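You operate a simulated robot arm through the tools that you are given. There is no shell and no other tool. Be economical: measure what you need, move in short steps, check, and stop when the job is done.

You run a simulated robot arm. Do the job below in one go: nothing can be reset, and whatever is moved stays where it is left.

Task
Check the orange-clip strip's haze in the dark: strip on the glass, cover on, lamp on, read.
Fine: cover square on the lamp box before the lamp; lamp off again; strip and cover stay, and so do the other strips.

Only the result counts: the job must be done as asked and must still hold three seconds after the hand-in. Knocking over, shifting, dropping, spilling or breaking anything else fails it. Lids that push on must go on centred and level and be pressed home; caps that screw on are set level and turned clockwise until they are tight.

Robot
A 7-joint arm with a two-finger parallel gripper, fixed in place. Base frame: the origin is at the foot of the arm, x ahead of it, y to its left, z up; the work surface is at about z = 862. Lengths are in mm, angles in degrees, forces in N, time in s.
With the tool pointing down near the work surface it reaches from about 240 to 680 mm from the base axis. Its first joint turns from -66.0 to 66.0 degrees. Payload 2.4 kg.
Tool frame: the origin (TCP) lies between the finger pads and is the grasp point; the fingertips stand 30 mm ahead of it; z points along the fingers, y is the line along which they close. The gripper opens to 94 mm. The fingers are 28 mm wide and 10 mm thick; the gripper's body (50 by 96 mm) begins 55 mm behind the TCP.
Orientation is that of the tool frame in the base frame, as [roll, pitch, yaw] about the fixed x, y, z axes, in that order (R = Rz(yaw) Ry(pitch) Rx(roll)). With the fingers straight down and closing along the base's y, the tool's x points along the base's -x, its y along +y and its z along -z.

Tools
- The arm moves only by the tool drive_tool. Its argument "moves" is a list of rows, each a list of 7 numbers: the shift along the tool's x, y, z in mm, then the turn, a rotation vector about the tool's x, y, z in rad, then the finger opening in mm, from 0 to 94. In form: [[x, y, z, wx, wy, wz, grip], ...]. A call has 1 to 8 rows; each row is the pose to reach, as a shift and turn from the pose commanded when the call began, along the tool's axes at that moment. A row lasts 0.2 s, in which the tool goes at most 50 mm and 8.6 degrees; a call with a longer step from one row to the next is refused whole, and so is a gripper value outside its range. A pose out of reach is approached as far as the arm can. The call stops where the force on the tool passes 60 N (or 10 N more than at its start, if that is more) or the arm is blocked; 0.2 s more then pass. Each finger travels about 153 mm/s and halts on what it meets, pressing with about 36 N; the grip force reading is that of the motor and also rises with nothing between the fingers. The clock runs only during rows and for 0.2 s after the last one: add rows that repeat a pose to give the fingers time. The reply holds the time, the measured pose of the TCP, the force on the tool along the base axes, the opening and the grip force, in the units named above and with some noise, with the torque about the TCP (base axes, N m) and any sound that the robot's microphone picked up.
- Cameras (640 x 400 px; columns grow to the right, rows downward): "scene" is fixed at [35.3, 453.1, 1459]; the picture's right is [-0.88, -0.48, 0.00], its down [-0.20, 0.37, -0.91] and it looks along [0.43, -0.80, -0.42] (base axes); focal length 345 px, centre (320, 200). "wrist" rides on the gripper at [76, 14, -103] in the tool frame; the picture's right is [-0.18, 0.98, 0.00], its down [-0.75, -0.14, -0.64] and it looks along [-0.63, -0.12, 0.77] (tool axes); focal length 243 px, centre (320, 200). There is no depth. A picture from a camera that has moved, and an enlarged one, comes with that camera's place and axes in the base frame and with its lens. The place of the scene camera against the robot may be out by one fixed shift of up to 18 mm in any direction.
- capture(camera): a new picture of that camera. No time passes.
- inspect(camera, box): a new picture of the part [left, top, right, bottom] of that camera's present view, enlarged. No time passes.
- job_done(): hands the job in; it is judged then, once.

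Work in short steps. Places have to be worked out from the pictures, the camera data and where the tool is seen: move nearer, look again, correct. Check each grasp and each placing, and mend what went wrong. You have 120 turns and 68 pictures in all, those below and enlarged ones among them. Open the gripper and draw the arm clear of the work before you hand the job in, unless the task says otherwise; then end with one line.

The tools are called after "Emit:" by a JSON object that holds its "fn" and its "kwargs". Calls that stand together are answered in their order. drive_tool: Moves the arm, as the interface text tells. Its arguments: {"type":"object","properties":{"moves":{"type":"array"}},"required":["moves"]} The other tools are called the same way: capture (camera) takes a picture; inspect (camera, box) takes an enlarged picture of a part of a camera's view; job_done () hands the job in.

At the start:

```text
clock: 0.0
position: [358.1, 2.8, 1256.4]
ee_rot: [180.0, 0.0, 179.9]
wrist_force: [0.3, -0.7, 0.3]
moment: [-0.03, 0.01, 0.01]
width: 93.8
grip_force: 0.0
```

scene: 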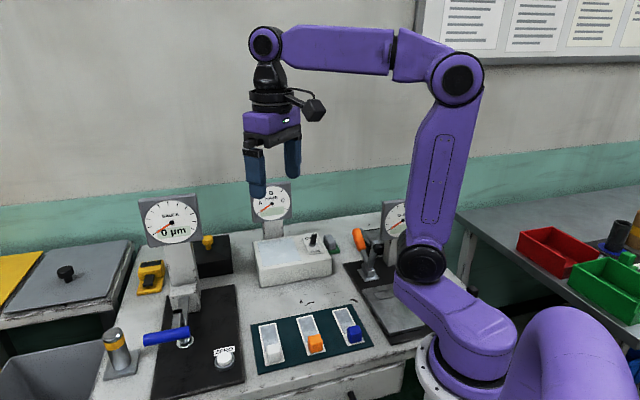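
wrist: 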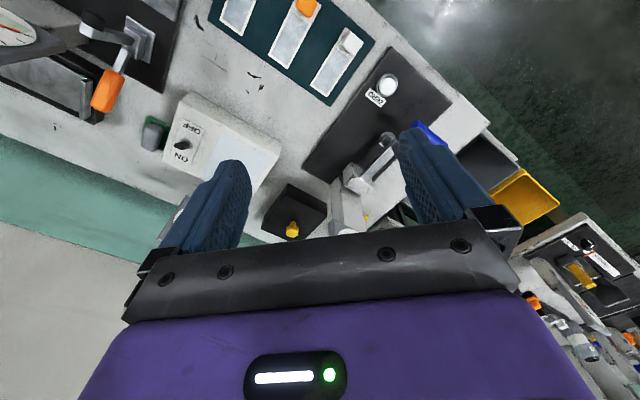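

I start with enlarged views of the work area to identify the lamp box, cover, and strips.

Emit:
{"fn": "inspect", "kwargs": {"camera": "scene", "box": [130, 180, 290, 280]}}

Emit:
{"fn": "inspect", "kwargs": {"camera": "scene", "box": [240, 200, 440, 380]}}

Emit:
{"fn": "inspect", "kwargs": {"camera": "wrist", "box": [60, 0, 400, 240]}}

```text
4.00 times, centred on (210, 230) of scene
camera zoom: at [35.3, 453.1, 1459.0], right [-0.88, -0.48, 0.0], down [-0.2, 0.37, -0.91], along [0.43, -0.8, -0.42], focal length 1380 px, centre (760, 80)
```

zoom: 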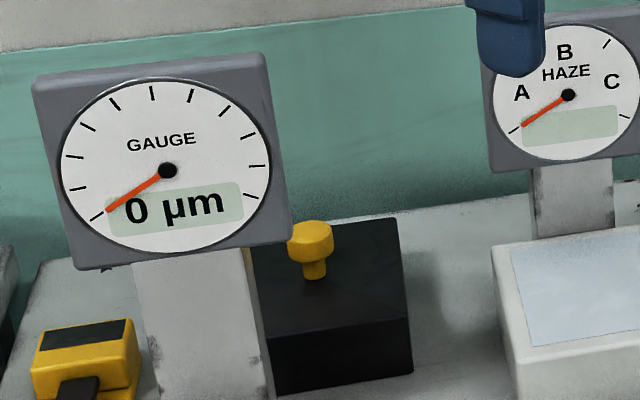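

```text
2.22 times, centred on (340, 290) of scene
camera zoom: at [35.3, 453.1, 1459.0], right [-0.88, -0.48, 0.0], down [-0.2, 0.37, -0.91], along [0.43, -0.8, -0.42], focal length 766 px, centre (276, 0)
```

zoom: 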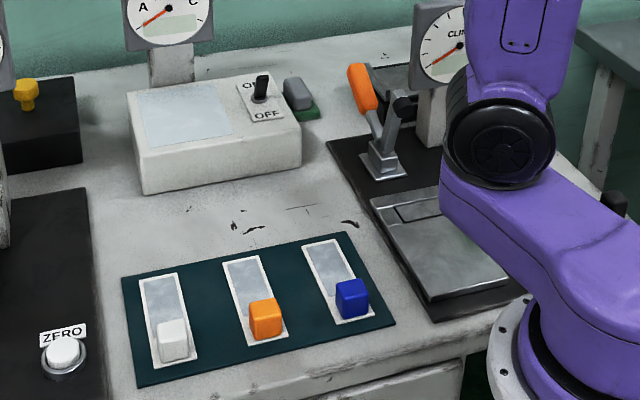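

```text
1.67 times, centred on (230, 120) of wrist
camera zoom: at [280.5, 17.5, 1358.8], right [0.18, 0.98, 0.0], down [0.75, -0.14, 0.64], along [0.63, -0.12, -0.77], focal length 404 px, centre (470, 333)
```

zoom: 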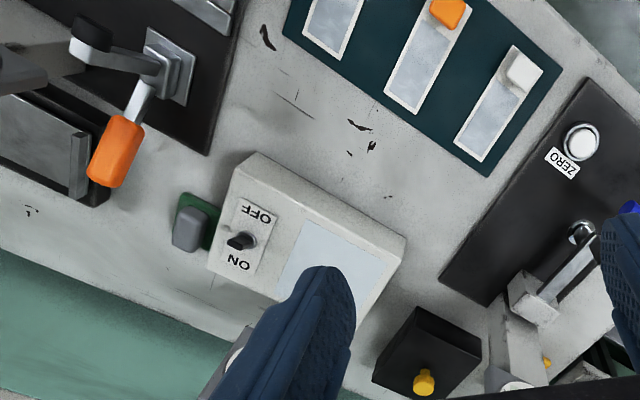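

The black box with the yellow knob is the cover, and the pale panel on the white box is the glass, with the lamp switch beside it. I move the hand to y≈-170 to see the lamp box and cover between the fingers.

Emit:
{"fn": "drive_tool", "kwargs": {"moves": [[0, -45, 0, 0, 0, 0, 94], [0, -90, 0, 0, 0, 0, 94], [0, -135, 0, 0, 0, 0, 94], [0, -170, 0, 0, 0, 0, 94], [0, -170, 0, 0, 0, 0, 94]]}}

Emit:
{"fn": "capture", "kwargs": {"camera": "wrist"}}

```text
clock: 1.2
position: [357.7, -166.8, 1255.9]
ee_rot: [180.0, 0.0, -180.0]
wrist_force: [0.4, -0.6, 0.8]
moment: [0.01, 0.02, 0.04]
width: 93.9
grip_force: 0.1
```

```text
62 pictures are left
camera wrist: at [280.9, -153.5, 1358.6], right [0.18, 0.98, 0.0], down [0.75, -0.14, 0.64], along [0.63, -0.12, -0.77], focal length 243 px, centre (320, 200)
```

wrist: 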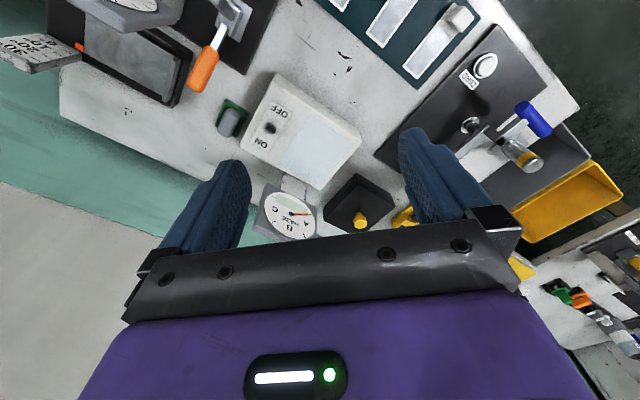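

Emit:
{"fn": "inspect", "kwargs": {"camera": "wrist", "box": [210, 60, 410, 240]}}

```text
2.22 times, centred on (310, 150) of wrist
camera zoom: at [280.9, -153.5, 1358.6], right [0.18, 0.98, 0.0], down [0.75, -0.14, 0.64], along [0.63, -0.12, -0.77], focal length 539 px, centre (342, 311)
```

zoom: 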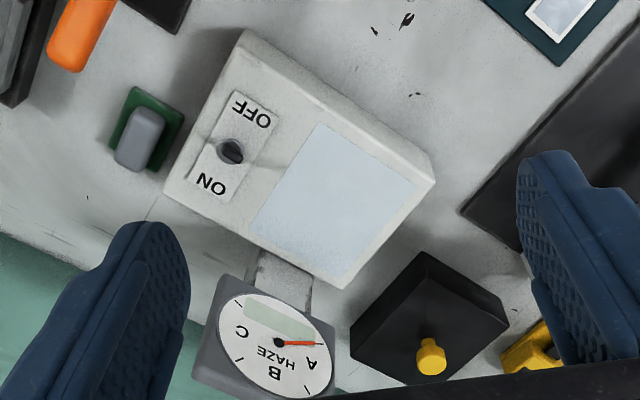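

The lamp box is turned about 45°, centred near (482,-230), and the cover knob is near (709,-135,933). I move closer to see the cover better.

Emit:
{"fn": "drive_tool", "kwargs": {"moves": [[-40, 10, 20, 0, 0, 0, 94], [-80, 20, 40, 0, 0, 0, 94], [-120, 30, 60, 0, 0, 0, 94], [-150, 40, 80, 0, 0, 0, 94], [-150, 40, 80, 0, 0, 0, 94]]}}

Emit:
{"fn": "capture", "kwargs": {"camera": "wrist"}}

Emit:
{"fn": "inspect", "kwargs": {"camera": "wrist", "box": [220, 20, 440, 200]}}

```text
clock: 2.4
position: [507.1, -126.5, 1175.7]
ee_rot: [180.0, 0.0, 179.8]
wrist_force: [-0.4, -1.4, 0.3]
moment: [-0.03, 0.01, -0.01]
width: 94.0
grip_force: 0.2
```

```text
60 pictures are left
camera wrist: at [431.2, -113.5, 1278.7], right [0.18, 0.98, 0.0], down [0.75, -0.14, 0.64], along [0.63, -0.12, -0.77], focal length 243 px, centre (320, 200)
```

wrist: 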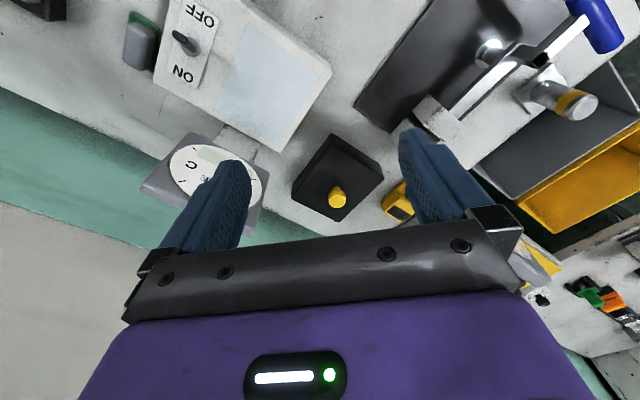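

```text
2.22 times, centred on (330, 110) of wrist
camera zoom: at [431.2, -113.5, 1278.7], right [0.18, 0.98, 0.0], down [0.75, -0.14, 0.64], along [0.63, -0.12, -0.77], focal length 539 px, centre (298, 400)
```

zoom: 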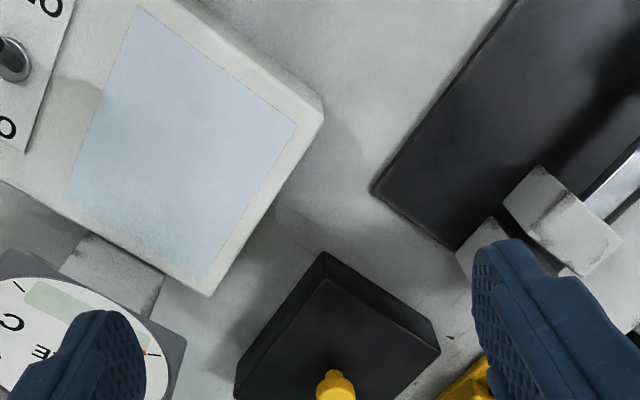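

Triangulation puts the knob near (687,-132,954) and the cover's top near z 911, with the cover turned about 45°. I go further forward to refine.

Emit:
{"fn": "drive_tool", "kwargs": {"moves": [[-35, 0, 0, 0, 0, 0, 94], [-70, 0, 0, 0, 0, 0, 94], [-90, 0, 0, 0, 0, 0, 94], [-90, 0, 0, 0, 0, 0, 94]]}}

Emit:
{"fn": "inspect", "kwargs": {"camera": "wrist", "box": [220, 0, 440, 220]}}

```text
clock: 3.4
position: [598.2, -125.8, 1176.2]
ee_rot: [-180.0, -0.1, -179.9]
wrist_force: [0.0, -0.6, 0.0]
moment: [-0.01, -0.01, 0.0]
width: 94.1
grip_force: 0.0
```

```text
1.82 times, centred on (330, 110) of wrist
camera zoom: at [521.0, -112.9, 1279.2], right [0.18, 0.98, 0.0], down [0.75, -0.14, 0.64], along [0.63, -0.12, -0.77], focal length 441 px, centre (302, 364)
```

zoom: 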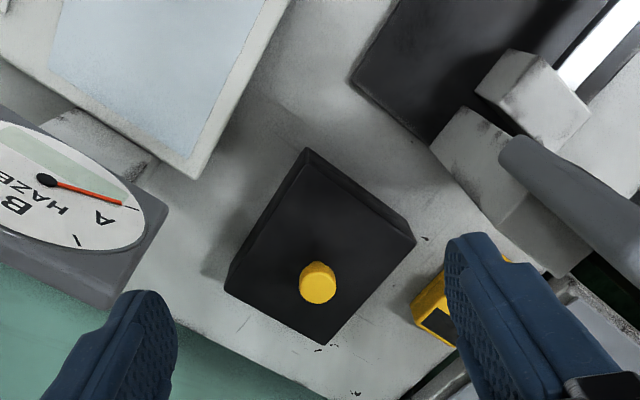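

View 4 shows the cover is about 113×135 mm, with its top at z≈912, centred near (712,-135), and its edges are parallel to the lamp box. The strip comes first, so I go back to look down on the strips.

Emit:
{"fn": "drive_tool", "kwargs": {"moves": [[42, 11, 6, 0, 0, 0, 94], [84, 22, 12, 0, 0, 0, 94], [126, 33, 18, 0, 0, 0, 94], [168, 44, 24, 0, 0, 0, 94], [210, 55, 30, 0, 0, 0, 94], [252, 66, 36, 0, 0, 0, 94], [294, 78, 42, 0, 0, 0, 94], [328, 91, 46, 0, 0, 0, 94]]}}

Emit:
{"fn": "capture", "kwargs": {"camera": "wrist"}}

Emit:
{"fn": "inspect", "kwargs": {"camera": "scene", "box": [250, 310, 370, 375]}}

```text
clock: 5.2
position: [269.5, -35.5, 1129.6]
ee_rot: [180.0, 0.0, 180.0]
wrist_force: [0.2, -0.6, -0.3]
moment: [0.0, -0.01, 0.0]
width: 94.0
grip_force: 0.2
```

```text
57 pictures are left
camera wrist: at [192.4, -21.3, 1233.0], right [0.18, 0.98, 0.0], down [0.75, -0.14, 0.64], along [0.63, -0.12, -0.77], focal length 243 px, centre (320, 200)
```

wrist: 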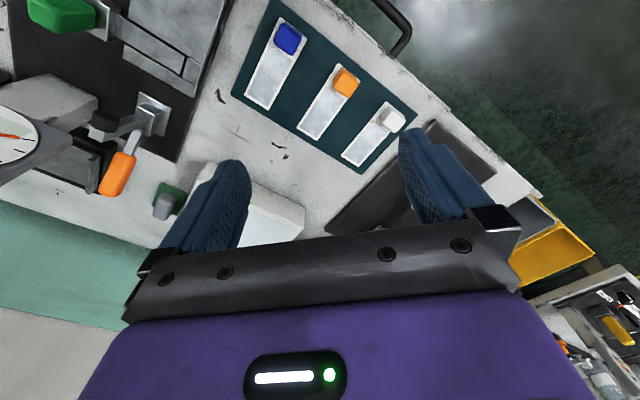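

```text
5.33 times, centred on (310, 342) of scene
camera zoom: at [35.3, 453.1, 1459.0], right [-0.88, -0.48, 0.0], down [-0.2, 0.37, -0.91], along [0.43, -0.8, -0.42], focal length 1840 px, centre (373, -560)
```

zoom: 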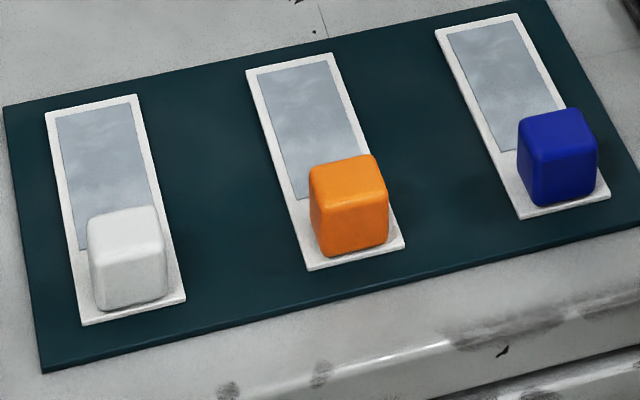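

The strips are small frames with a cube clip. I zoom in on the orange one to measure its position and angle.

Emit:
{"fn": "inspect", "kwargs": {"camera": "wrist", "box": [230, 0, 430, 180]}}

```text
2.22 times, centred on (330, 90) of wrist
camera zoom: at [192.4, -21.3, 1233.0], right [0.18, 0.98, 0.0], down [0.75, -0.14, 0.64], along [0.63, -0.12, -0.77], focal length 539 px, centre (298, 444)
```

zoom: 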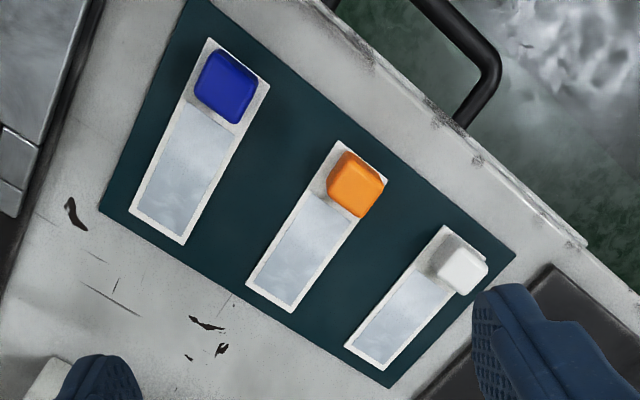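

The orange strip runs at about −44° with its clip near (286,-5), close to parallel with the glass. I turn the tool −44° so the fingers close across the clip and descend to z≈1010 for a closer look.

Emit:
{"fn": "drive_tool", "kwargs": {"moves": [[-3, 5, 20, 0, 0, 0.128, 94], [-6, 10, 40, 0, 0, 0.256, 94], [-9, 15, 60, 0, 0, 0.384, 94], [-12, 20, 80, 0, 0, 0.512, 94], [-15, 25, 100, 0, 0, 0.64, 94], [-17, 30, 120, 0, 0, 0.768, 94], [-17, 30, 120, 0, 0, 0.768, 94]]}}

Emit:
{"fn": "capture", "kwargs": {"camera": "wrist"}}

```text
clock: 6.8
position: [285.1, -4.7, 1009.0]
ee_rot: [180.0, -0.1, 135.9]
wrist_force: [-0.3, 0.0, -0.2]
moment: [-0.03, -0.01, -0.03]
width: 94.0
grip_force: 0.0
out of reach, approached as far as the arm can: row 3
```

```text
54 pictures are left
camera wrist: at [240.3, 57.4, 1112.8], right [0.82, 0.58, 0.0], down [0.44, -0.63, 0.64], along [0.37, -0.52, -0.77], focal length 243 px, centre (320, 200)
```

wrist: 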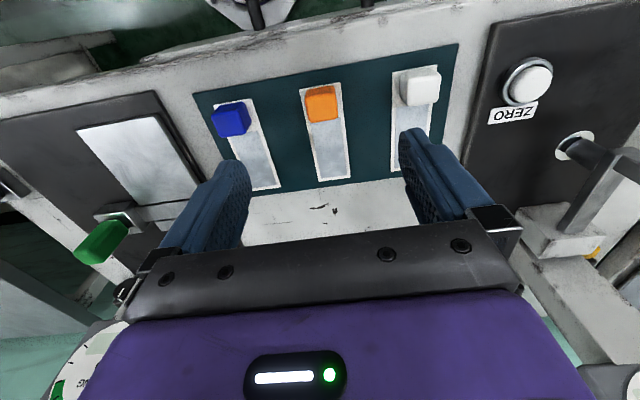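

Zoom on the orange clip to refine before descending.

Emit:
{"fn": "inspect", "kwargs": {"camera": "wrist", "box": [272, 75, 372, 190]}}

```text
3.48 times, centred on (322, 132) of wrist
camera zoom: at [240.3, 57.4, 1112.8], right [0.82, 0.58, 0.0], down [0.44, -0.63, 0.64], along [0.37, -0.52, -0.77], focal length 844 px, centre (313, 435)
```

zoom: 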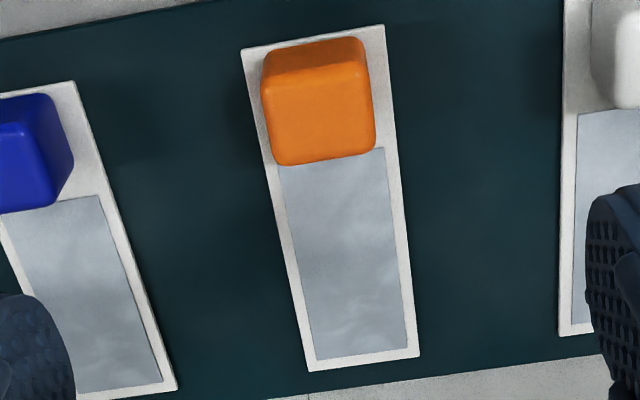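

Cube clip: top at z≈895, centre (285.4,-3.0), about 28 mm, strip at −45°. I narrow the opening to 56 to clear the neighbouring strips, then descend around the clip.

Emit:
{"fn": "drive_tool", "kwargs": {"moves": [[1, 1.4, 0, 0, 0, 0.016, 56], [1, 1.4, 30, 0, 0, 0.016, 56], [1, 1.4, 60, 0, 0, 0.016, 56], [1, 1.4, 85, 0, 0, 0.016, 56], [1, 1.4, 104, 0, 0, 0.016, 56], [1, 1.4, 104, 0, 0, 0.016, 56]]}}

Emit:
{"fn": "inspect", "kwargs": {"camera": "scene", "box": [250, 290, 370, 375]}}

Emit:
{"fn": "capture", "kwargs": {"camera": "wrist"}}

```text
clock: 8.2
position: [286.8, -4.3, 905.5]
ee_rot: [-180.0, -0.1, 135.0]
wrist_force: [1.0, -0.5, 0.2]
moment: [-0.02, -0.01, -0.01]
width: 55.9
grip_force: 0.1
```

```text
4.71 times, centred on (310, 332) of scene
camera zoom: at [35.3, 453.1, 1459.0], right [-0.88, -0.48, 0.0], down [-0.2, 0.37, -0.91], along [0.43, -0.8, -0.42], focal length 1623 px, centre (367, -424)
```

zoom: 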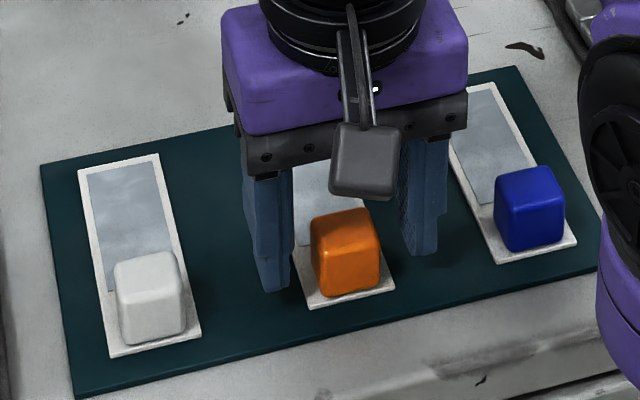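

```text
51 pictures are left
camera wrist: at [242.4, 59.1, 1009.0], right [0.82, 0.57, 0.0], down [0.43, -0.63, 0.64], along [0.36, -0.53, -0.77], focal length 243 px, centre (320, 200)
```

wrist: 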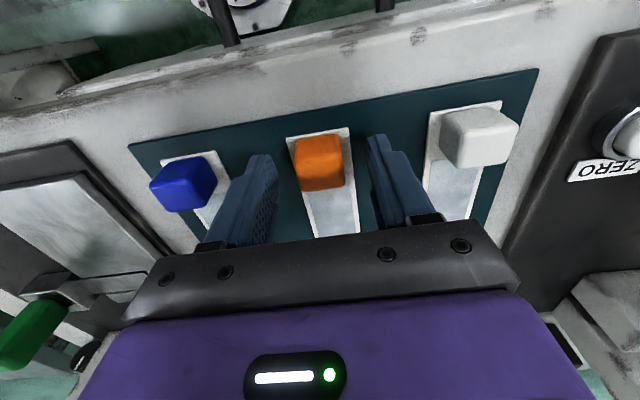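

The fingertips straddle the clip, but the tool may sit a few mm too far along the strip. I check closely.

Emit:
{"fn": "inspect", "kwargs": {"camera": "wrist", "box": [240, 110, 420, 220]}}

```text
3.56 times, centred on (330, 165) of wrist
camera zoom: at [242.4, 59.1, 1009.0], right [0.82, 0.57, 0.0], down [0.43, -0.63, 0.64], along [0.36, -0.53, -0.77], focal length 863 px, centre (284, 324)
```

zoom: 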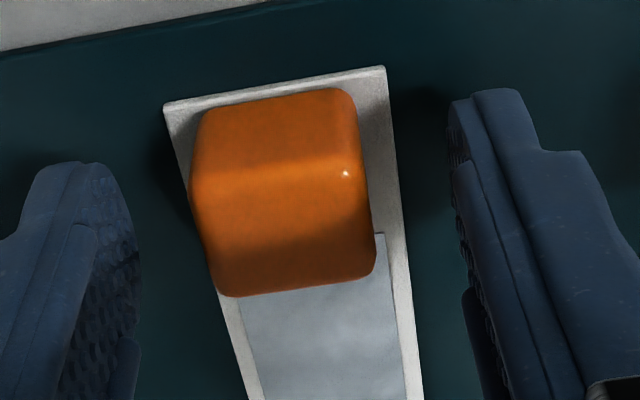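

The clip centre is about (284,-2), so I back off 3 mm and close on it.

Emit:
{"fn": "drive_tool", "kwargs": {"moves": [[3, 0, 0, 0, 0, 0, 56], [3, 0, 0, 0, 0, 0, 20], [3, 0, 0, 0, 0, 0, 20], [3, 0, 0, 0, 0, 0, 20]]}}

```text
clock: 9.2
position: [285.3, -1.7, 905.7]
ee_rot: [180.0, 0.0, 135.1]
wrist_force: [-1.1, -0.5, -1.0]
moment: [0.03, 0.01, -0.01]
width: 26.7
grip_force: 35.8
```

Gripped at 26.7 mm. I lift it and check.

Emit:
{"fn": "drive_tool", "kwargs": {"moves": [[0, 0, -10, 0, 0, 0, 20], [0, 0, -30, 0, 0, 0, 20], [0, 0, -60, 0, 0, 0, 20], [0, 0, -95, 0, 0, 0, 20], [0, 0, -95, 0, 0, 0, 20]]}}

Emit:
{"fn": "capture", "kwargs": {"camera": "scene"}}

```text
clock: 10.4
position: [285.4, -0.6, 1001.5]
ee_rot: [180.0, -0.1, 135.0]
wrist_force: [0.2, -1.3, 0.0]
moment: [-0.01, -0.01, 0.0]
width: 26.8
grip_force: 35.9
```

```text
49 pictures are left
```

scene: 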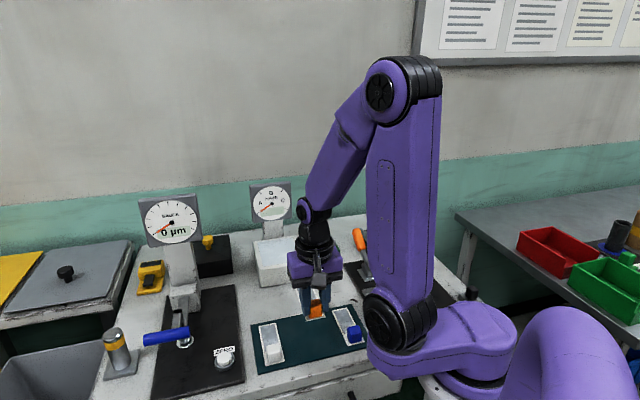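

The strip is held. I carry it toward the glass, stopping about 30 mm short and high.

Emit:
{"fn": "drive_tool", "kwargs": {"moves": [[-40, 3, 0, 0, 0, 0, 20], [-80, 6, 0, 0, 0, 0, 20], [-120, 10, 0, 0, 0, 0, 20], [-160, 13, 0, 0, 0, 0, 20], [-200, 16, 0, 0, 0, 0, 20], [-240, 20, 0, 0, 0, 0, 20], [-240, 20, 0, 0, 0, 0, 20]]}}

Emit:
{"fn": "capture", "kwargs": {"camera": "wrist"}}

Emit:
{"fn": "inspect", "kwargs": {"camera": "scene", "box": [220, 170, 380, 300]}}

```text
clock: 12.0
position: [468.4, -155.5, 998.9]
ee_rot: [-180.0, 0.0, 135.1]
wrist_force: [0.9, -0.3, -1.1]
moment: [0.0, -0.01, -0.01]
width: 26.7
grip_force: 35.9
```

```text
48 pictures are left
camera wrist: at [424.2, -93.0, 1103.3], right [0.82, 0.57, 0.0], down [0.43, -0.63, 0.64], along [0.36, -0.53, -0.77], focal length 243 px, centre (320, 200)
```

wrist: 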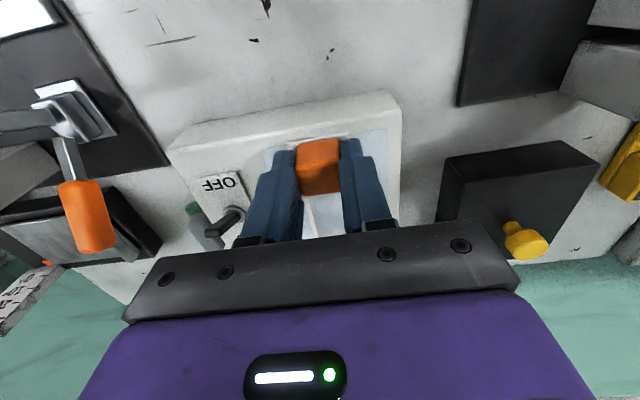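

```text
3.08 times, centred on (300, 235) of scene
camera zoom: at [35.3, 453.1, 1459.0], right [-0.88, -0.48, 0.0], down [-0.2, 0.37, -0.91], along [0.43, -0.8, -0.42], focal length 1061 px, centre (382, 92)
```

zoom: 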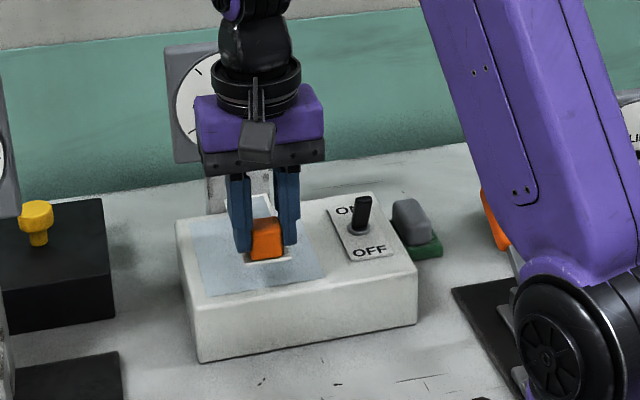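

I zoom the wrist view to measure the box and glass from here.

Emit:
{"fn": "inspect", "kwargs": {"camera": "wrist", "box": [160, 80, 420, 240]}}

```text
2.46 times, centred on (290, 160) of wrist
camera zoom: at [424.2, -93.0, 1103.3], right [0.82, 0.57, 0.0], down [0.43, -0.63, 0.64], along [0.36, -0.53, -0.77], focal length 597 px, centre (394, 298)
```

zoom: 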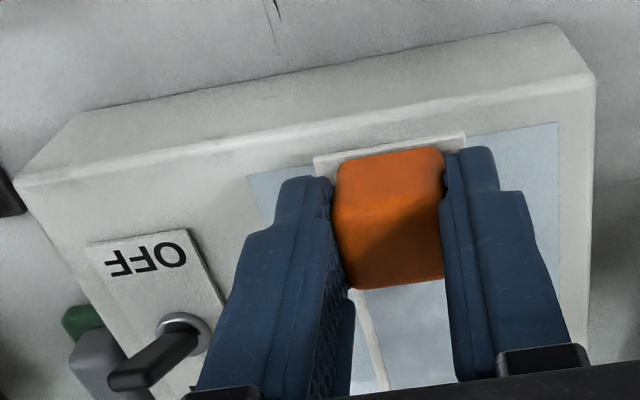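

Box top is z≈918 and the glass centre ≈(519,-209), 104×121 mm. I shift so the strip is centred over the glass and lower partway, to TCP z≈972.

Emit:
{"fn": "drive_tool", "kwargs": {"moves": [[-15, -1, 0, 0, 0, 0, 20], [-28.8, -1.8, 0, 0, 0, 0, 20], [-28.8, -1.8, 14, 0, 0, 0, 20], [-28.8, -1.8, 27, 0, 0, 0, 20], [-28.8, -1.8, 27, 0, 0, 0, 20]]}}

Emit:
{"fn": "inspect", "kwargs": {"camera": "wrist", "box": [160, 60, 420, 240]}}

Emit:
{"fn": "inspect", "kwargs": {"camera": "scene", "box": [240, 200, 340, 290]}}

```text
clock: 13.2
position: [487.9, -178.1, 974.2]
ee_rot: [-179.9, 0.0, 135.2]
wrist_force: [0.0, 0.2, -0.1]
moment: [-0.01, 0.0, 0.0]
width: 26.6
grip_force: 36.6
```

```text
2.22 times, centred on (290, 150) of wrist
camera zoom: at [443.1, -115.4, 1076.6], right [0.82, 0.57, 0.0], down [0.43, -0.63, 0.64], along [0.36, -0.53, -0.77], focal length 539 px, centre (387, 311)
```

zoom: 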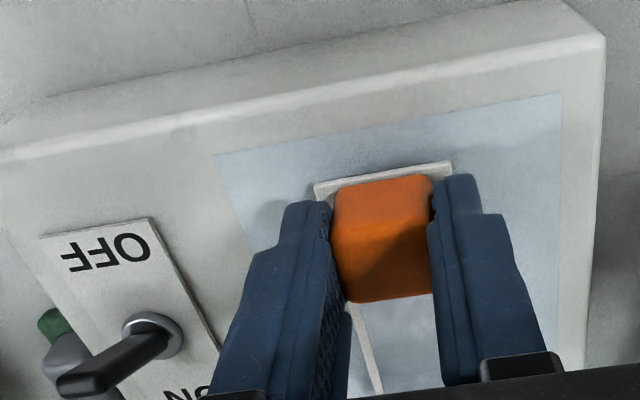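

```text
4.44 times, centred on (290, 245) of scene
camera zoom: at [35.3, 453.1, 1459.0], right [-0.88, -0.48, 0.0], down [-0.2, 0.37, -0.91], along [0.43, -0.8, -0.42], focal length 1533 px, centre (453, 0)
```

zoom: 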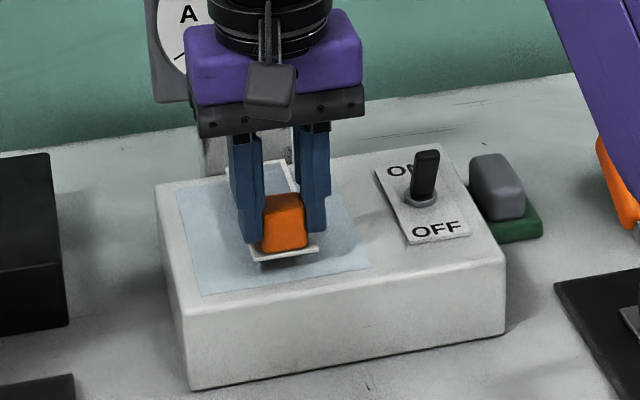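

Lateral and longitudinal alignment check out, with about 7 mm margin at the near end. I lower gently toward contact.

Emit:
{"fn": "drive_tool", "kwargs": {"moves": [[0, 0, 6, 0, 0, 0, 20], [0, 0, 11, 0, 0, 0, 20], [0, 0, 13, 0, 0, 0, 20], [0, 0, 14, 0, 0, 0, 20]]}}

Emit:
{"fn": "inspect", "kwargs": {"camera": "scene", "box": [255, 220, 335, 280]}}

```text
clock: 14.2
position: [488.3, -178.0, 961.5]
ee_rot: [179.9, 0.2, 135.1]
wrist_force: [-6.5, 3.4, 30.5]
moment: [0.09, 0.25, -0.01]
width: 26.4
grip_force: 35.7
```

```text
6.67 times, centred on (295, 250) of scene
camera zoom: at [34.6, 453.4, 1458.9], right [-0.88, -0.48, 0.0], down [-0.2, 0.37, -0.91], along [0.43, -0.8, -0.42], focal length 2300 px, centre (487, -133)
```

zoom: 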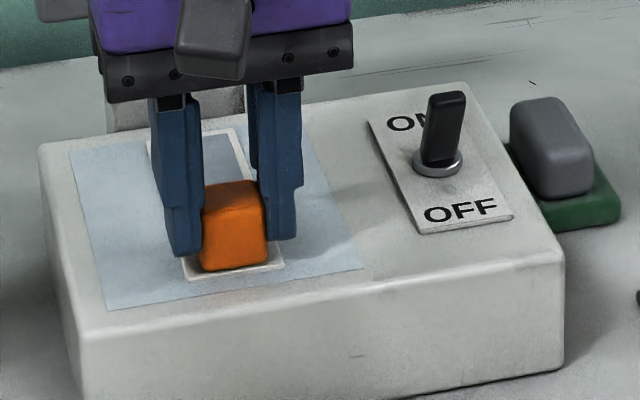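

Contact is made at 961.5 with 30 N. I ease off a little, open, then rise.

Emit:
{"fn": "drive_tool", "kwargs": {"moves": [[0, 0, -1.5, 0, 0, 0, 20], [0, 0, -1.5, 0, 0, 0, 35], [0, 0, -1.5, 0, 0, 0, 54], [0, 0, -1.5, 0, 0, 0, 54]]}}

Emit:
{"fn": "drive_tool", "kwargs": {"moves": [[0, 0, -15, 0, 0, 0, 54], [20, 0, -45, 0, 0, 0, 54], [50, 0, -85, 0, 0, 0, 60], [80, 0, -120, 0, 0, 0, 60], [80, 0, -120, 0, 0, 0, 60]]}}

Emit:
{"fn": "inspect", "kwargs": {"camera": "wrist", "box": [160, 40, 420, 240]}}

```text
clock: 15.2
position: [486.3, -177.7, 960.6]
ee_rot: [-180.0, 0.1, 135.1]
wrist_force: [-0.3, 0.3, 0.1]
moment: [0.02, -0.01, 0.01]
width: 54.2
grip_force: 0.0
```

```text
clock: 16.4
position: [430.9, -122.9, 1081.0]
ee_rot: [180.0, 0.0, 135.1]
wrist_force: [-0.4, -0.1, 0.5]
moment: [0.01, 0.02, 0.01]
width: 60.0
grip_force: 0.1
```

```text
2.00 times, centred on (290, 140) of wrist
camera zoom: at [386.7, -58.5, 1183.9], right [0.82, 0.57, 0.0], down [0.43, -0.63, 0.64], along [0.36, -0.53, -0.77], focal length 485 px, centre (380, 320)
```

zoom: 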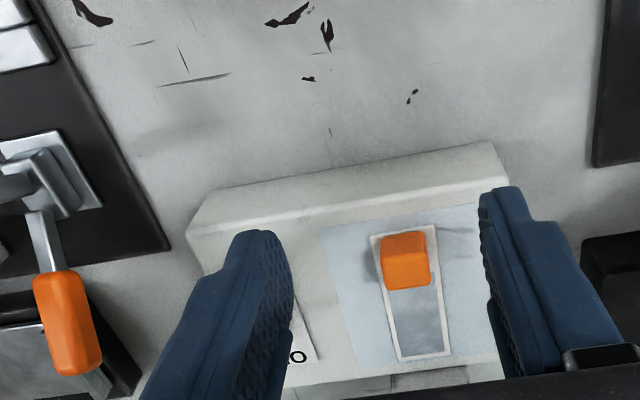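

The strip lies cleanly inside the glass with the clip toward the near edge. Next is the cover. I turn the tool back to yaw ≈172 and move toward it at a safe height, opening wide.

Emit:
{"fn": "drive_tool", "kwargs": {"moves": [[-20, 17, -12, 0, 0, -0.129, 60], [-40, 34, -24, 0, 0, -0.258, 60], [-60, 51, -36, 0, 0, -0.387, 60], [-80, 68, -48, 0, 0, -0.516, 60], [-99, 85, -60, 0, 0, -0.644, 60], [-99, 85, -60, 0, 0, -0.644, 60]]}}

Emit:
{"fn": "drive_tool", "kwargs": {"moves": [[-15, 0, 0, 0, -0.12, 0, 60], [-30, 0, 0, 0, -0.24, 0, 60], [-45, 0, 0, 0, -0.35, 0, 60], [-45, 0, 0, 0, -0.35, 0, 60]]}}

Emit:
{"fn": "capture", "kwargs": {"camera": "wrist"}}

```text
clock: 17.8
position: [560.4, -131.0, 1140.7]
ee_rot: [180.0, 0.0, 172.1]
wrist_force: [-0.5, 0.0, -0.3]
moment: [-0.03, -0.05, 0.0]
width: 59.9
grip_force: 0.0
```

```text
clock: 18.8
position: [604.6, -138.2, 1140.6]
ee_rot: [-179.9, 20.1, 171.8]
wrist_force: [-0.8, 0.2, 0.6]
moment: [-0.01, 0.01, 0.01]
width: 60.0
grip_force: 0.0
```

```text
41 pictures are left
camera wrist: at [500.9, -109.7, 1210.6], right [0.31, 0.95, 0.06], down [0.46, -0.21, 0.86], along [0.83, -0.24, -0.5], focal length 243 px, centre (320, 200)
```

wrist: 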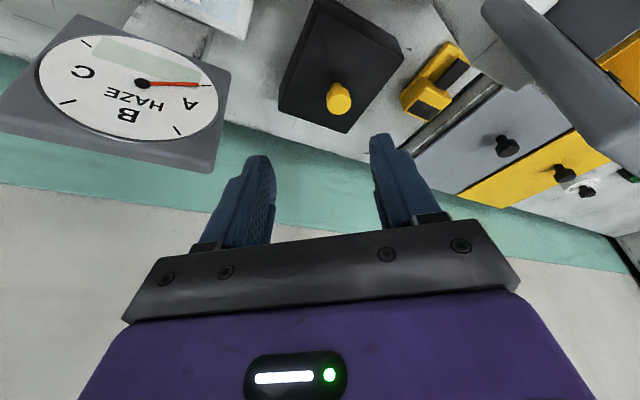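

The tilt outward is achieved. I zoom on the cover and knob.

Emit:
{"fn": "inspect", "kwargs": {"camera": "wrist", "box": [260, 0, 430, 140]}}

```text
2.86 times, centred on (345, 70) of wrist
camera zoom: at [500.9, -109.7, 1210.6], right [0.31, 0.95, 0.06], down [0.46, -0.21, 0.86], along [0.83, -0.24, -0.5], focal length 693 px, centre (249, 571)
```

zoom: 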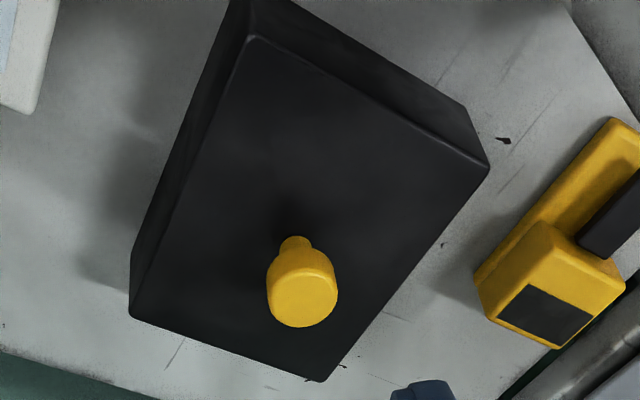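

Cover top z≈910, about 116×138, centre (711.7,-135.5), and the knob head spans z≈931–949, about 32 mm wide. I approach along the tilted tool axis to 43 mm short of the grasp.

Emit:
{"fn": "drive_tool", "kwargs": {"moves": [[-8, 4, 40, 0, 0, 0, 60], [-16, 9, 80, 0, 0, 0, 60], [-24, 14, 120, 0, 0, 0, 60], [-30.4, 18.4, 150, 0, 0, 0, 60], [-30.4, 18.4, 170, 0, 0, 0, 60], [-30.4, 18.4, 170, 0, 0, 0, 60]]}}

Emit:
{"fn": "capture", "kwargs": {"camera": "wrist"}}

Emit:
{"fn": "capture", "kwargs": {"camera": "scene"}}

```text
clock: 20.2
position: [694.5, -132.8, 993.2]
ee_rot: [-180.0, 20.1, 172.0]
wrist_force: [0.1, 0.9, 0.8]
moment: [0.0, -0.03, -0.02]
width: 59.9
grip_force: 0.0
```

```text
39 pictures are left
camera wrist: at [590.0, -103.8, 1063.0], right [0.31, 0.95, 0.06], down [0.46, -0.21, 0.86], along [0.83, -0.24, -0.5], focal length 243 px, centre (320, 200)
```

wrist: 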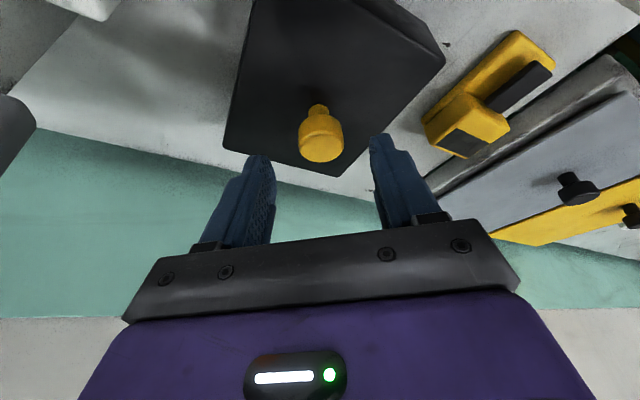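

```text
38 pictures are left
```

scene: 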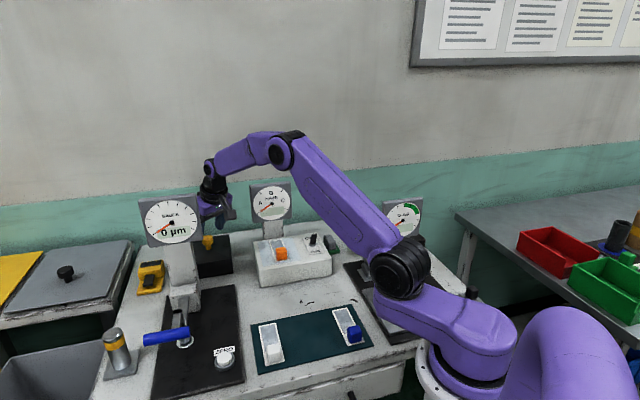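

The knob is confirmed at (713,-135). I make the final approach along the tool axis.

Emit:
{"fn": "drive_tool", "kwargs": {"moves": [[1, 0, 15, 0, 0, 0, 60], [1.5, 0, 28, 0, 0, 0, 60], [1.5, 0, 36, 0, 0, 0, 60], [1.5, 0, 42, 0, 0, 0, 60], [1.5, 0, 42, 0, 0, 0, 60]]}}

Emit:
{"fn": "inspect", "kwargs": {"camera": "wrist", "box": [220, 60, 440, 220]}}

Emit:
{"fn": "inspect", "kwargs": {"camera": "scene", "box": [180, 190, 260, 280]}}

```text
clock: 21.4
position: [706.9, -133.7, 951.5]
ee_rot: [179.9, 20.1, 171.9]
wrist_force: [0.8, -0.4, -0.5]
moment: [-0.01, -0.01, 0.0]
width: 59.9
grip_force: 0.0
```

```text
2.50 times, centred on (330, 140) of wrist
camera zoom: at [603.0, -105.3, 1022.7], right [0.31, 0.95, 0.06], down [0.46, -0.21, 0.86], along [0.83, -0.24, -0.5], focal length 606 px, centre (295, 350)
```

zoom: 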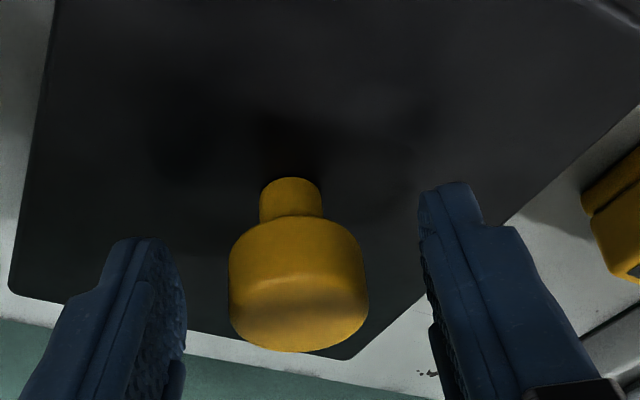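

```text
4.44 times, centred on (220, 235) of scene
camera zoom: at [35.3, 453.1, 1459.0], right [-0.88, -0.48, 0.0], down [-0.2, 0.37, -0.91], along [0.43, -0.8, -0.42], focal length 1533 px, centre (764, 44)
```

zoom: 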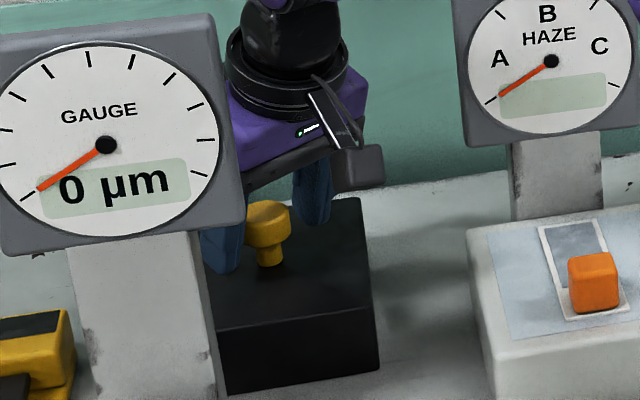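

The fingers straddle the knob head and are well centred. I close.

Emit:
{"fn": "drive_tool", "kwargs": {"moves": [[0, 0, 0, 0, 0, 0, 40], [0, 0, 0, 0, 0, 0, 20], [0, 0, 0, 0, 0, 0, 20], [0, 0, 0, 0, 0, 0, 20]]}}

```text
clock: 22.4
position: [707.9, -134.5, 951.2]
ee_rot: [180.0, 20.0, 171.8]
wrist_force: [0.2, 0.5, 0.2]
moment: [0.14, -0.01, -0.04]
width: 30.8
grip_force: 36.1
```

Gripped at 30.8. A small vertical lift of 15 mm to test.

Emit:
{"fn": "drive_tool", "kwargs": {"moves": [[-1.7, 0, -4.7, 0, 0, 0, 20], [-3.4, 0, -9.4, 0, 0, 0, 20], [-5.2, 0, -14.1, 0, 0, 0, 20], [-5.2, 0, -14.1, 0, 0, 0, 20]]}}

Emit:
{"fn": "inspect", "kwargs": {"camera": "scene", "box": [180, 190, 260, 280]}}

Emit:
{"fn": "capture", "kwargs": {"camera": "wrist"}}

```text
clock: 23.4
position: [706.9, -133.3, 967.8]
ee_rot: [180.0, 20.0, 172.0]
wrist_force: [0.7, 0.6, -1.8]
moment: [0.02, -0.01, -0.03]
width: 30.8
grip_force: 36.1
```

```text
4.44 times, centred on (220, 235) of scene
camera zoom: at [35.3, 453.1, 1459.0], right [-0.88, -0.48, 0.0], down [-0.2, 0.37, -0.91], along [0.43, -0.8, -0.42], focal length 1533 px, centre (764, 44)
```

zoom: 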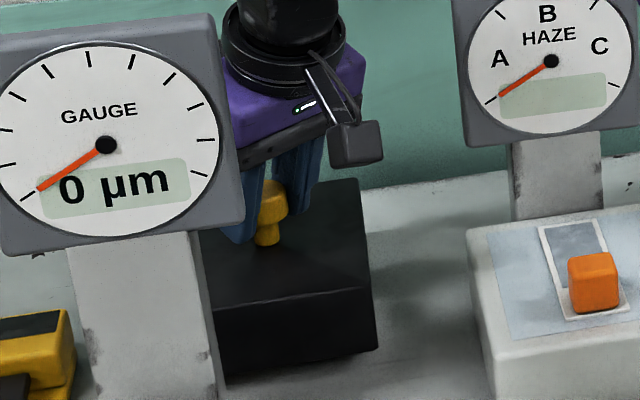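

```text
34 pictures are left
camera wrist: at [602.8, -105.4, 1038.1], right [0.31, 0.95, 0.06], down [0.46, -0.21, 0.86], along [0.83, -0.24, -0.5], focal length 243 px, centre (320, 200)
```

wrist: 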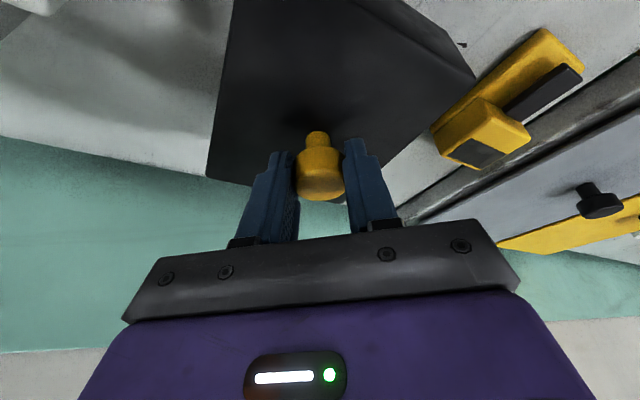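

The cover is lifted and looks level and light. I raise it vertically to TCP z≈1062 before moving inward, since the haze dial plate (front at n≈585, z≈985–1081) must be cleared from above.

Emit:
{"fn": "drive_tool", "kwargs": {"moves": [[-8, 0, -22, 0, 0, 0, 20], [-16, 0, -44, 0, 0, 0, 20], [-24, 0, -66, 0, 0, 0, 20], [-32.3, 0, -88.3, 0, 0, 0, 20], [-32.3, 0, -88.3, 0, 0, 0, 20]]}}

Emit:
{"fn": "capture", "kwargs": {"camera": "scene"}}

```text
clock: 24.6
position: [707.2, -133.8, 1061.5]
ee_rot: [-179.9, 19.9, 172.0]
wrist_force: [0.0, 0.7, -2.4]
moment: [0.02, 0.01, 0.02]
width: 30.8
grip_force: 36.5
```

```text
33 pictures are left
```

scene: 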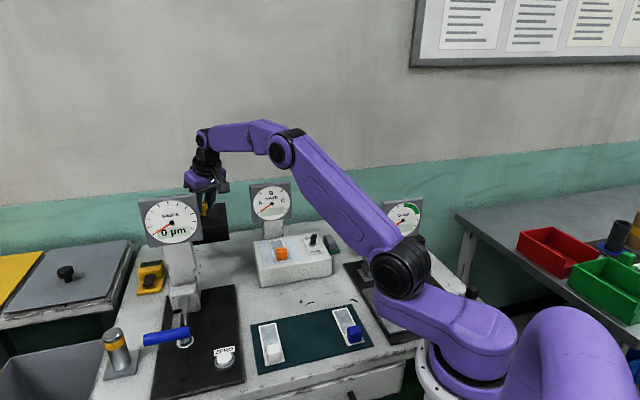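

Clear. I rise further while moving inward, then across over the dial to hover above the lamp box.

Emit:
{"fn": "drive_tool", "kwargs": {"moves": [[5.7, -7.7, -34.5, 0, 0, 0, 20], [11.3, -15.4, -69, 0, 0, 0, 20], [17, -23.1, -103.5, 0, 0, 0, 20], [22.6, -30.8, -138, 0, 0, 0, 20], [52, -45.5, -149, 0, 0, 0, 20], [81.5, -60, -160, 0, 0, 0, 20], [111, -75, -170, 0, 0, 0, 20], [140.5, -89.5, -181, 0, 0, 0, 20]]}}

Emit:
{"fn": "capture", "kwargs": {"camera": "wrist"}}

Emit:
{"fn": "capture", "kwargs": {"camera": "scene"}}

```text
clock: 26.4
position: [502.4, -196.8, 1182.7]
ee_rot: [-179.9, 20.2, 172.0]
wrist_force: [-0.4, -0.5, -0.6]
moment: [0.02, 0.01, 0.02]
width: 30.6
grip_force: 36.0
```

```text
32 pictures are left
camera wrist: at [398.1, -167.3, 1253.8], right [0.31, 0.95, 0.06], down [0.46, -0.21, 0.86], along [0.83, -0.24, -0.5], focal length 243 px, centre (320, 200)
```

wrist: 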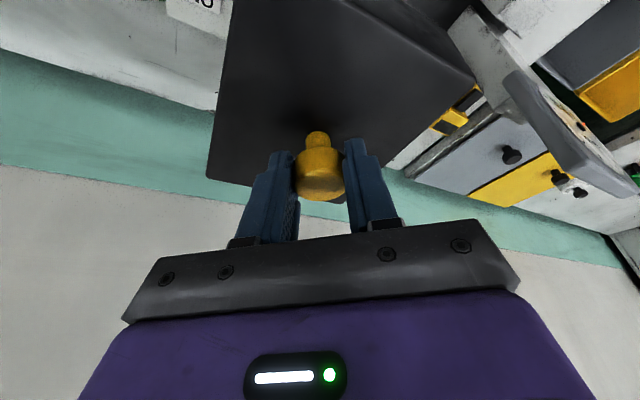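

```text
31 pictures are left
```

scene: 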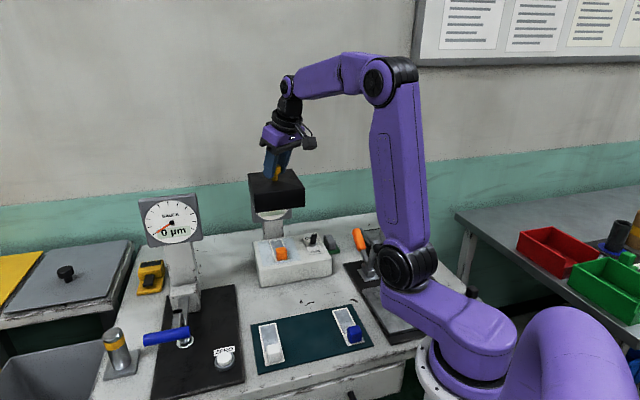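

The cover is held identically to pick-up. I lower to about 50 mm above the glass at an offset that stays short of the dial.

Emit:
{"fn": "drive_tool", "kwargs": {"moves": [[10.3, 0, 28.4, 0, 0, 0, 20], [20.7, 0, 56.8, 0, 0, 0, 20], [31, 0, 85.3, 0, 0, 0, 20], [41.4, 0, 113.7, 0, 0, 0, 20], [41.4, 0, 113.7, 0, 0, 0, 20]]}}

Emit:
{"fn": "inspect", "kwargs": {"camera": "scene", "box": [220, 150, 360, 290]}}

Emit:
{"fn": "inspect", "kwargs": {"camera": "wrist", "box": [120, 0, 480, 210]}}

```text
clock: 27.6
position: [502.9, -193.8, 1060.8]
ee_rot: [179.9, 20.1, 171.9]
wrist_force: [0.8, -0.1, -0.7]
moment: [0.02, -0.01, 0.0]
width: 30.7
grip_force: 36.3
```

```text
2.86 times, centred on (290, 220) of scene
camera zoom: at [35.3, 453.1, 1459.0], right [-0.88, -0.48, 0.0], down [-0.2, 0.37, -0.91], along [0.43, -0.8, -0.42], focal length 986 px, centre (406, 143)
```

zoom: 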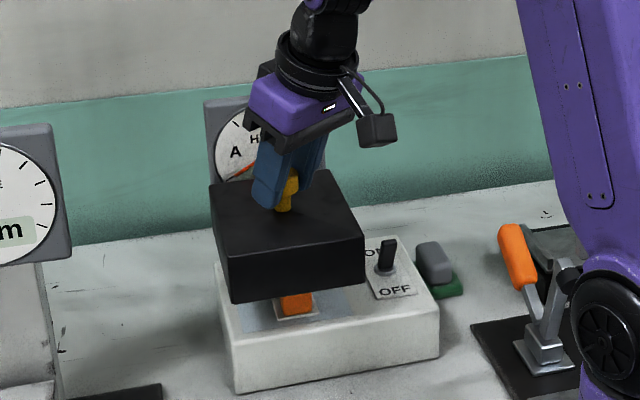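

```text
1.78 times, centred on (300, 105) of wrist
camera zoom: at [398.1, -165.8, 1131.9], right [0.31, 0.95, 0.06], down [0.46, -0.21, 0.86], along [0.83, -0.24, -0.5], focal length 431 px, centre (356, 369)
```

zoom: 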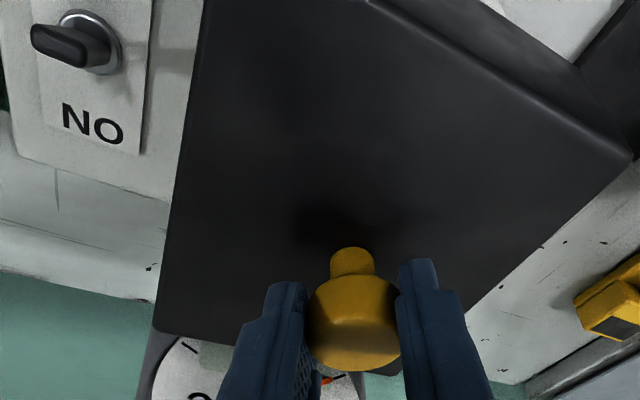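

The cover is centred at n≈497, lat≈219, parallel to the box; the target is n≈514, lat≈219. I shift +8 in n, then lower to about 15 mm above the glass.

Emit:
{"fn": "drive_tool", "kwargs": {"moves": [[-6.4, -5.1, 2.3, 0, 0, 0, 20], [-0.4, -5.1, 18.8, 0, 0, 0, 20], [5.6, -5.1, 35.2, 0, 0, 0, 20], [5.6, -5.1, 35.2, 0, 0, 0, 20]]}}

Emit:
{"fn": "inspect", "kwargs": {"camera": "scene", "box": [230, 170, 350, 290]}}

Emit:
{"fn": "inspect", "kwargs": {"camera": "wrist", "box": [120, 0, 480, 210]}}

```text
clock: 28.6
position: [508.7, -200.9, 1026.7]
ee_rot: [180.0, 20.1, 172.2]
wrist_force: [0.3, 0.7, -0.3]
moment: [-0.03, 0.0, 0.0]
width: 30.7
grip_force: 36.0
```

```text
3.33 times, centred on (290, 230) of scene
camera zoom: at [35.3, 453.1, 1459.0], right [-0.88, -0.48, 0.0], down [-0.2, 0.37, -0.91], along [0.43, -0.8, -0.42], focal length 1150 px, centre (420, 100)
```

zoom: 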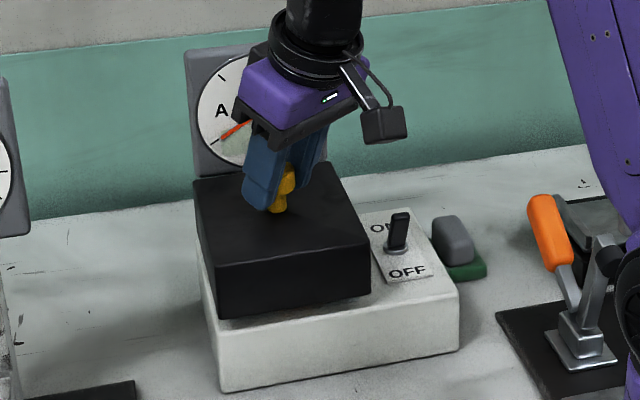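

```text
1.78 times, centred on (300, 105) of wrist
camera zoom: at [404.2, -172.1, 1097.5], right [0.31, 0.95, 0.06], down [0.46, -0.21, 0.86], along [0.83, -0.24, -0.5], focal length 431 px, centre (356, 369)
```

zoom: 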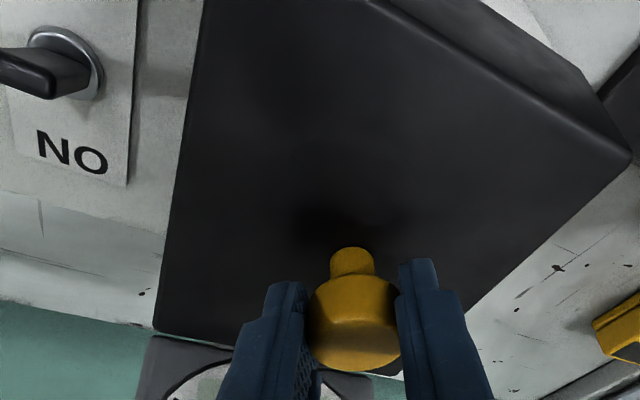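

The dial's lower edge is at n≈582, z≈988. I lower another 12 mm so the cover top passes beneath it, then check.

Emit:
{"fn": "drive_tool", "kwargs": {"moves": [[2, 0, 5.6, 0, 0, 0, 20], [4.1, 0, 11.3, 0, 0, 0, 20], [4.1, 0, 11.3, 0, 0, 0, 20]]}}

Emit:
{"fn": "inspect", "kwargs": {"camera": "scene", "box": [240, 200, 340, 280]}}

```text
clock: 29.4
position: [507.2, -201.5, 1016.0]
ee_rot: [-180.0, 20.2, 171.9]
wrist_force: [-0.1, 0.1, -1.3]
moment: [0.03, 0.01, 0.01]
width: 30.6
grip_force: 35.6
```

```text
5.00 times, centred on (290, 240) of scene
camera zoom: at [35.3, 453.1, 1459.0], right [-0.88, -0.48, 0.0], down [-0.2, 0.37, -0.91], along [0.43, -0.8, -0.42], focal length 1725 px, centre (470, 0)
```

zoom: 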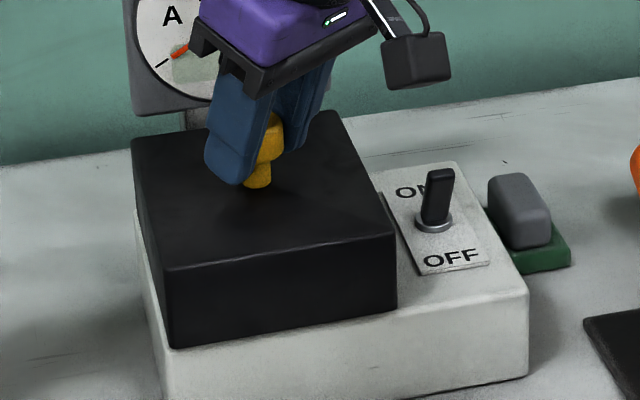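

Top is below the dial edge. I slide forward about 9 mm to the centred position, staying a few mm above the box.

Emit:
{"fn": "drive_tool", "kwargs": {"moves": [[-3.7, -2.3, 1.3, 0, 0, 0, 20], [-7.4, -4.7, 2.7, 0, 0, 0, 20], [-7.4, -4.7, 2.7, 0, 0, 0, 20]]}}

Emit:
{"fn": "inspect", "kwargs": {"camera": "scene", "box": [240, 200, 340, 280]}}

Emit:
{"fn": "inspect", "kwargs": {"camera": "wrist", "box": [120, 0, 480, 210]}}

```text
clock: 30.2
position: [515.4, -206.8, 1014.1]
ee_rot: [-180.0, 20.1, 172.0]
wrist_force: [0.7, 0.1, -0.7]
moment: [0.0, -0.01, -0.03]
width: 30.6
grip_force: 36.0
```

```text
5.00 times, centred on (290, 240) of scene
camera zoom: at [35.3, 453.1, 1459.0], right [-0.88, -0.48, 0.0], down [-0.2, 0.37, -0.91], along [0.43, -0.8, -0.42], focal length 1725 px, centre (470, 0)
```

zoom: 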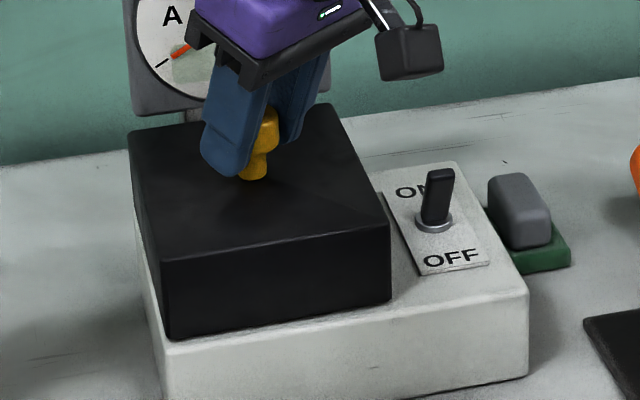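

```text
1.78 times, centred on (300, 105) of wrist
camera zoom: at [411.6, -178.7, 1085.2], right [0.31, 0.95, 0.06], down [0.46, -0.21, 0.86], along [0.83, -0.24, -0.5], focal length 431 px, centre (356, 369)
```

zoom: 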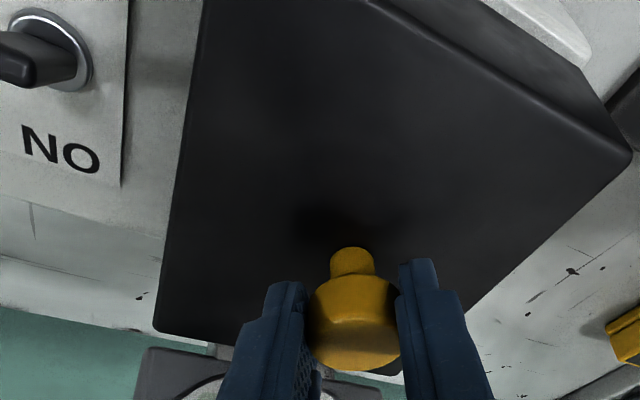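

Cover centre measures n≈516, lat≈219 against the target n 514. I correct 2 mm back and lower to contact.

Emit:
{"fn": "drive_tool", "kwargs": {"moves": [[1.5, 1.2, -0.5, 0, 0, 0, 20], [2.2, 1.2, 1.4, 0, 0, 0, 20], [2.7, 1.2, 2.8, 0, 0, 0, 20], [3.1, 1.2, 4, 0, 0, 0, 20]]}}

```text
clock: 31.2
position: [516.2, -206.3, 1012.5]
ee_rot: [-179.9, 20.3, 171.9]
wrist_force: [-9.3, 2.8, 22.4]
moment: [0.35, 0.64, 0.04]
width: 30.9
grip_force: 35.6
```

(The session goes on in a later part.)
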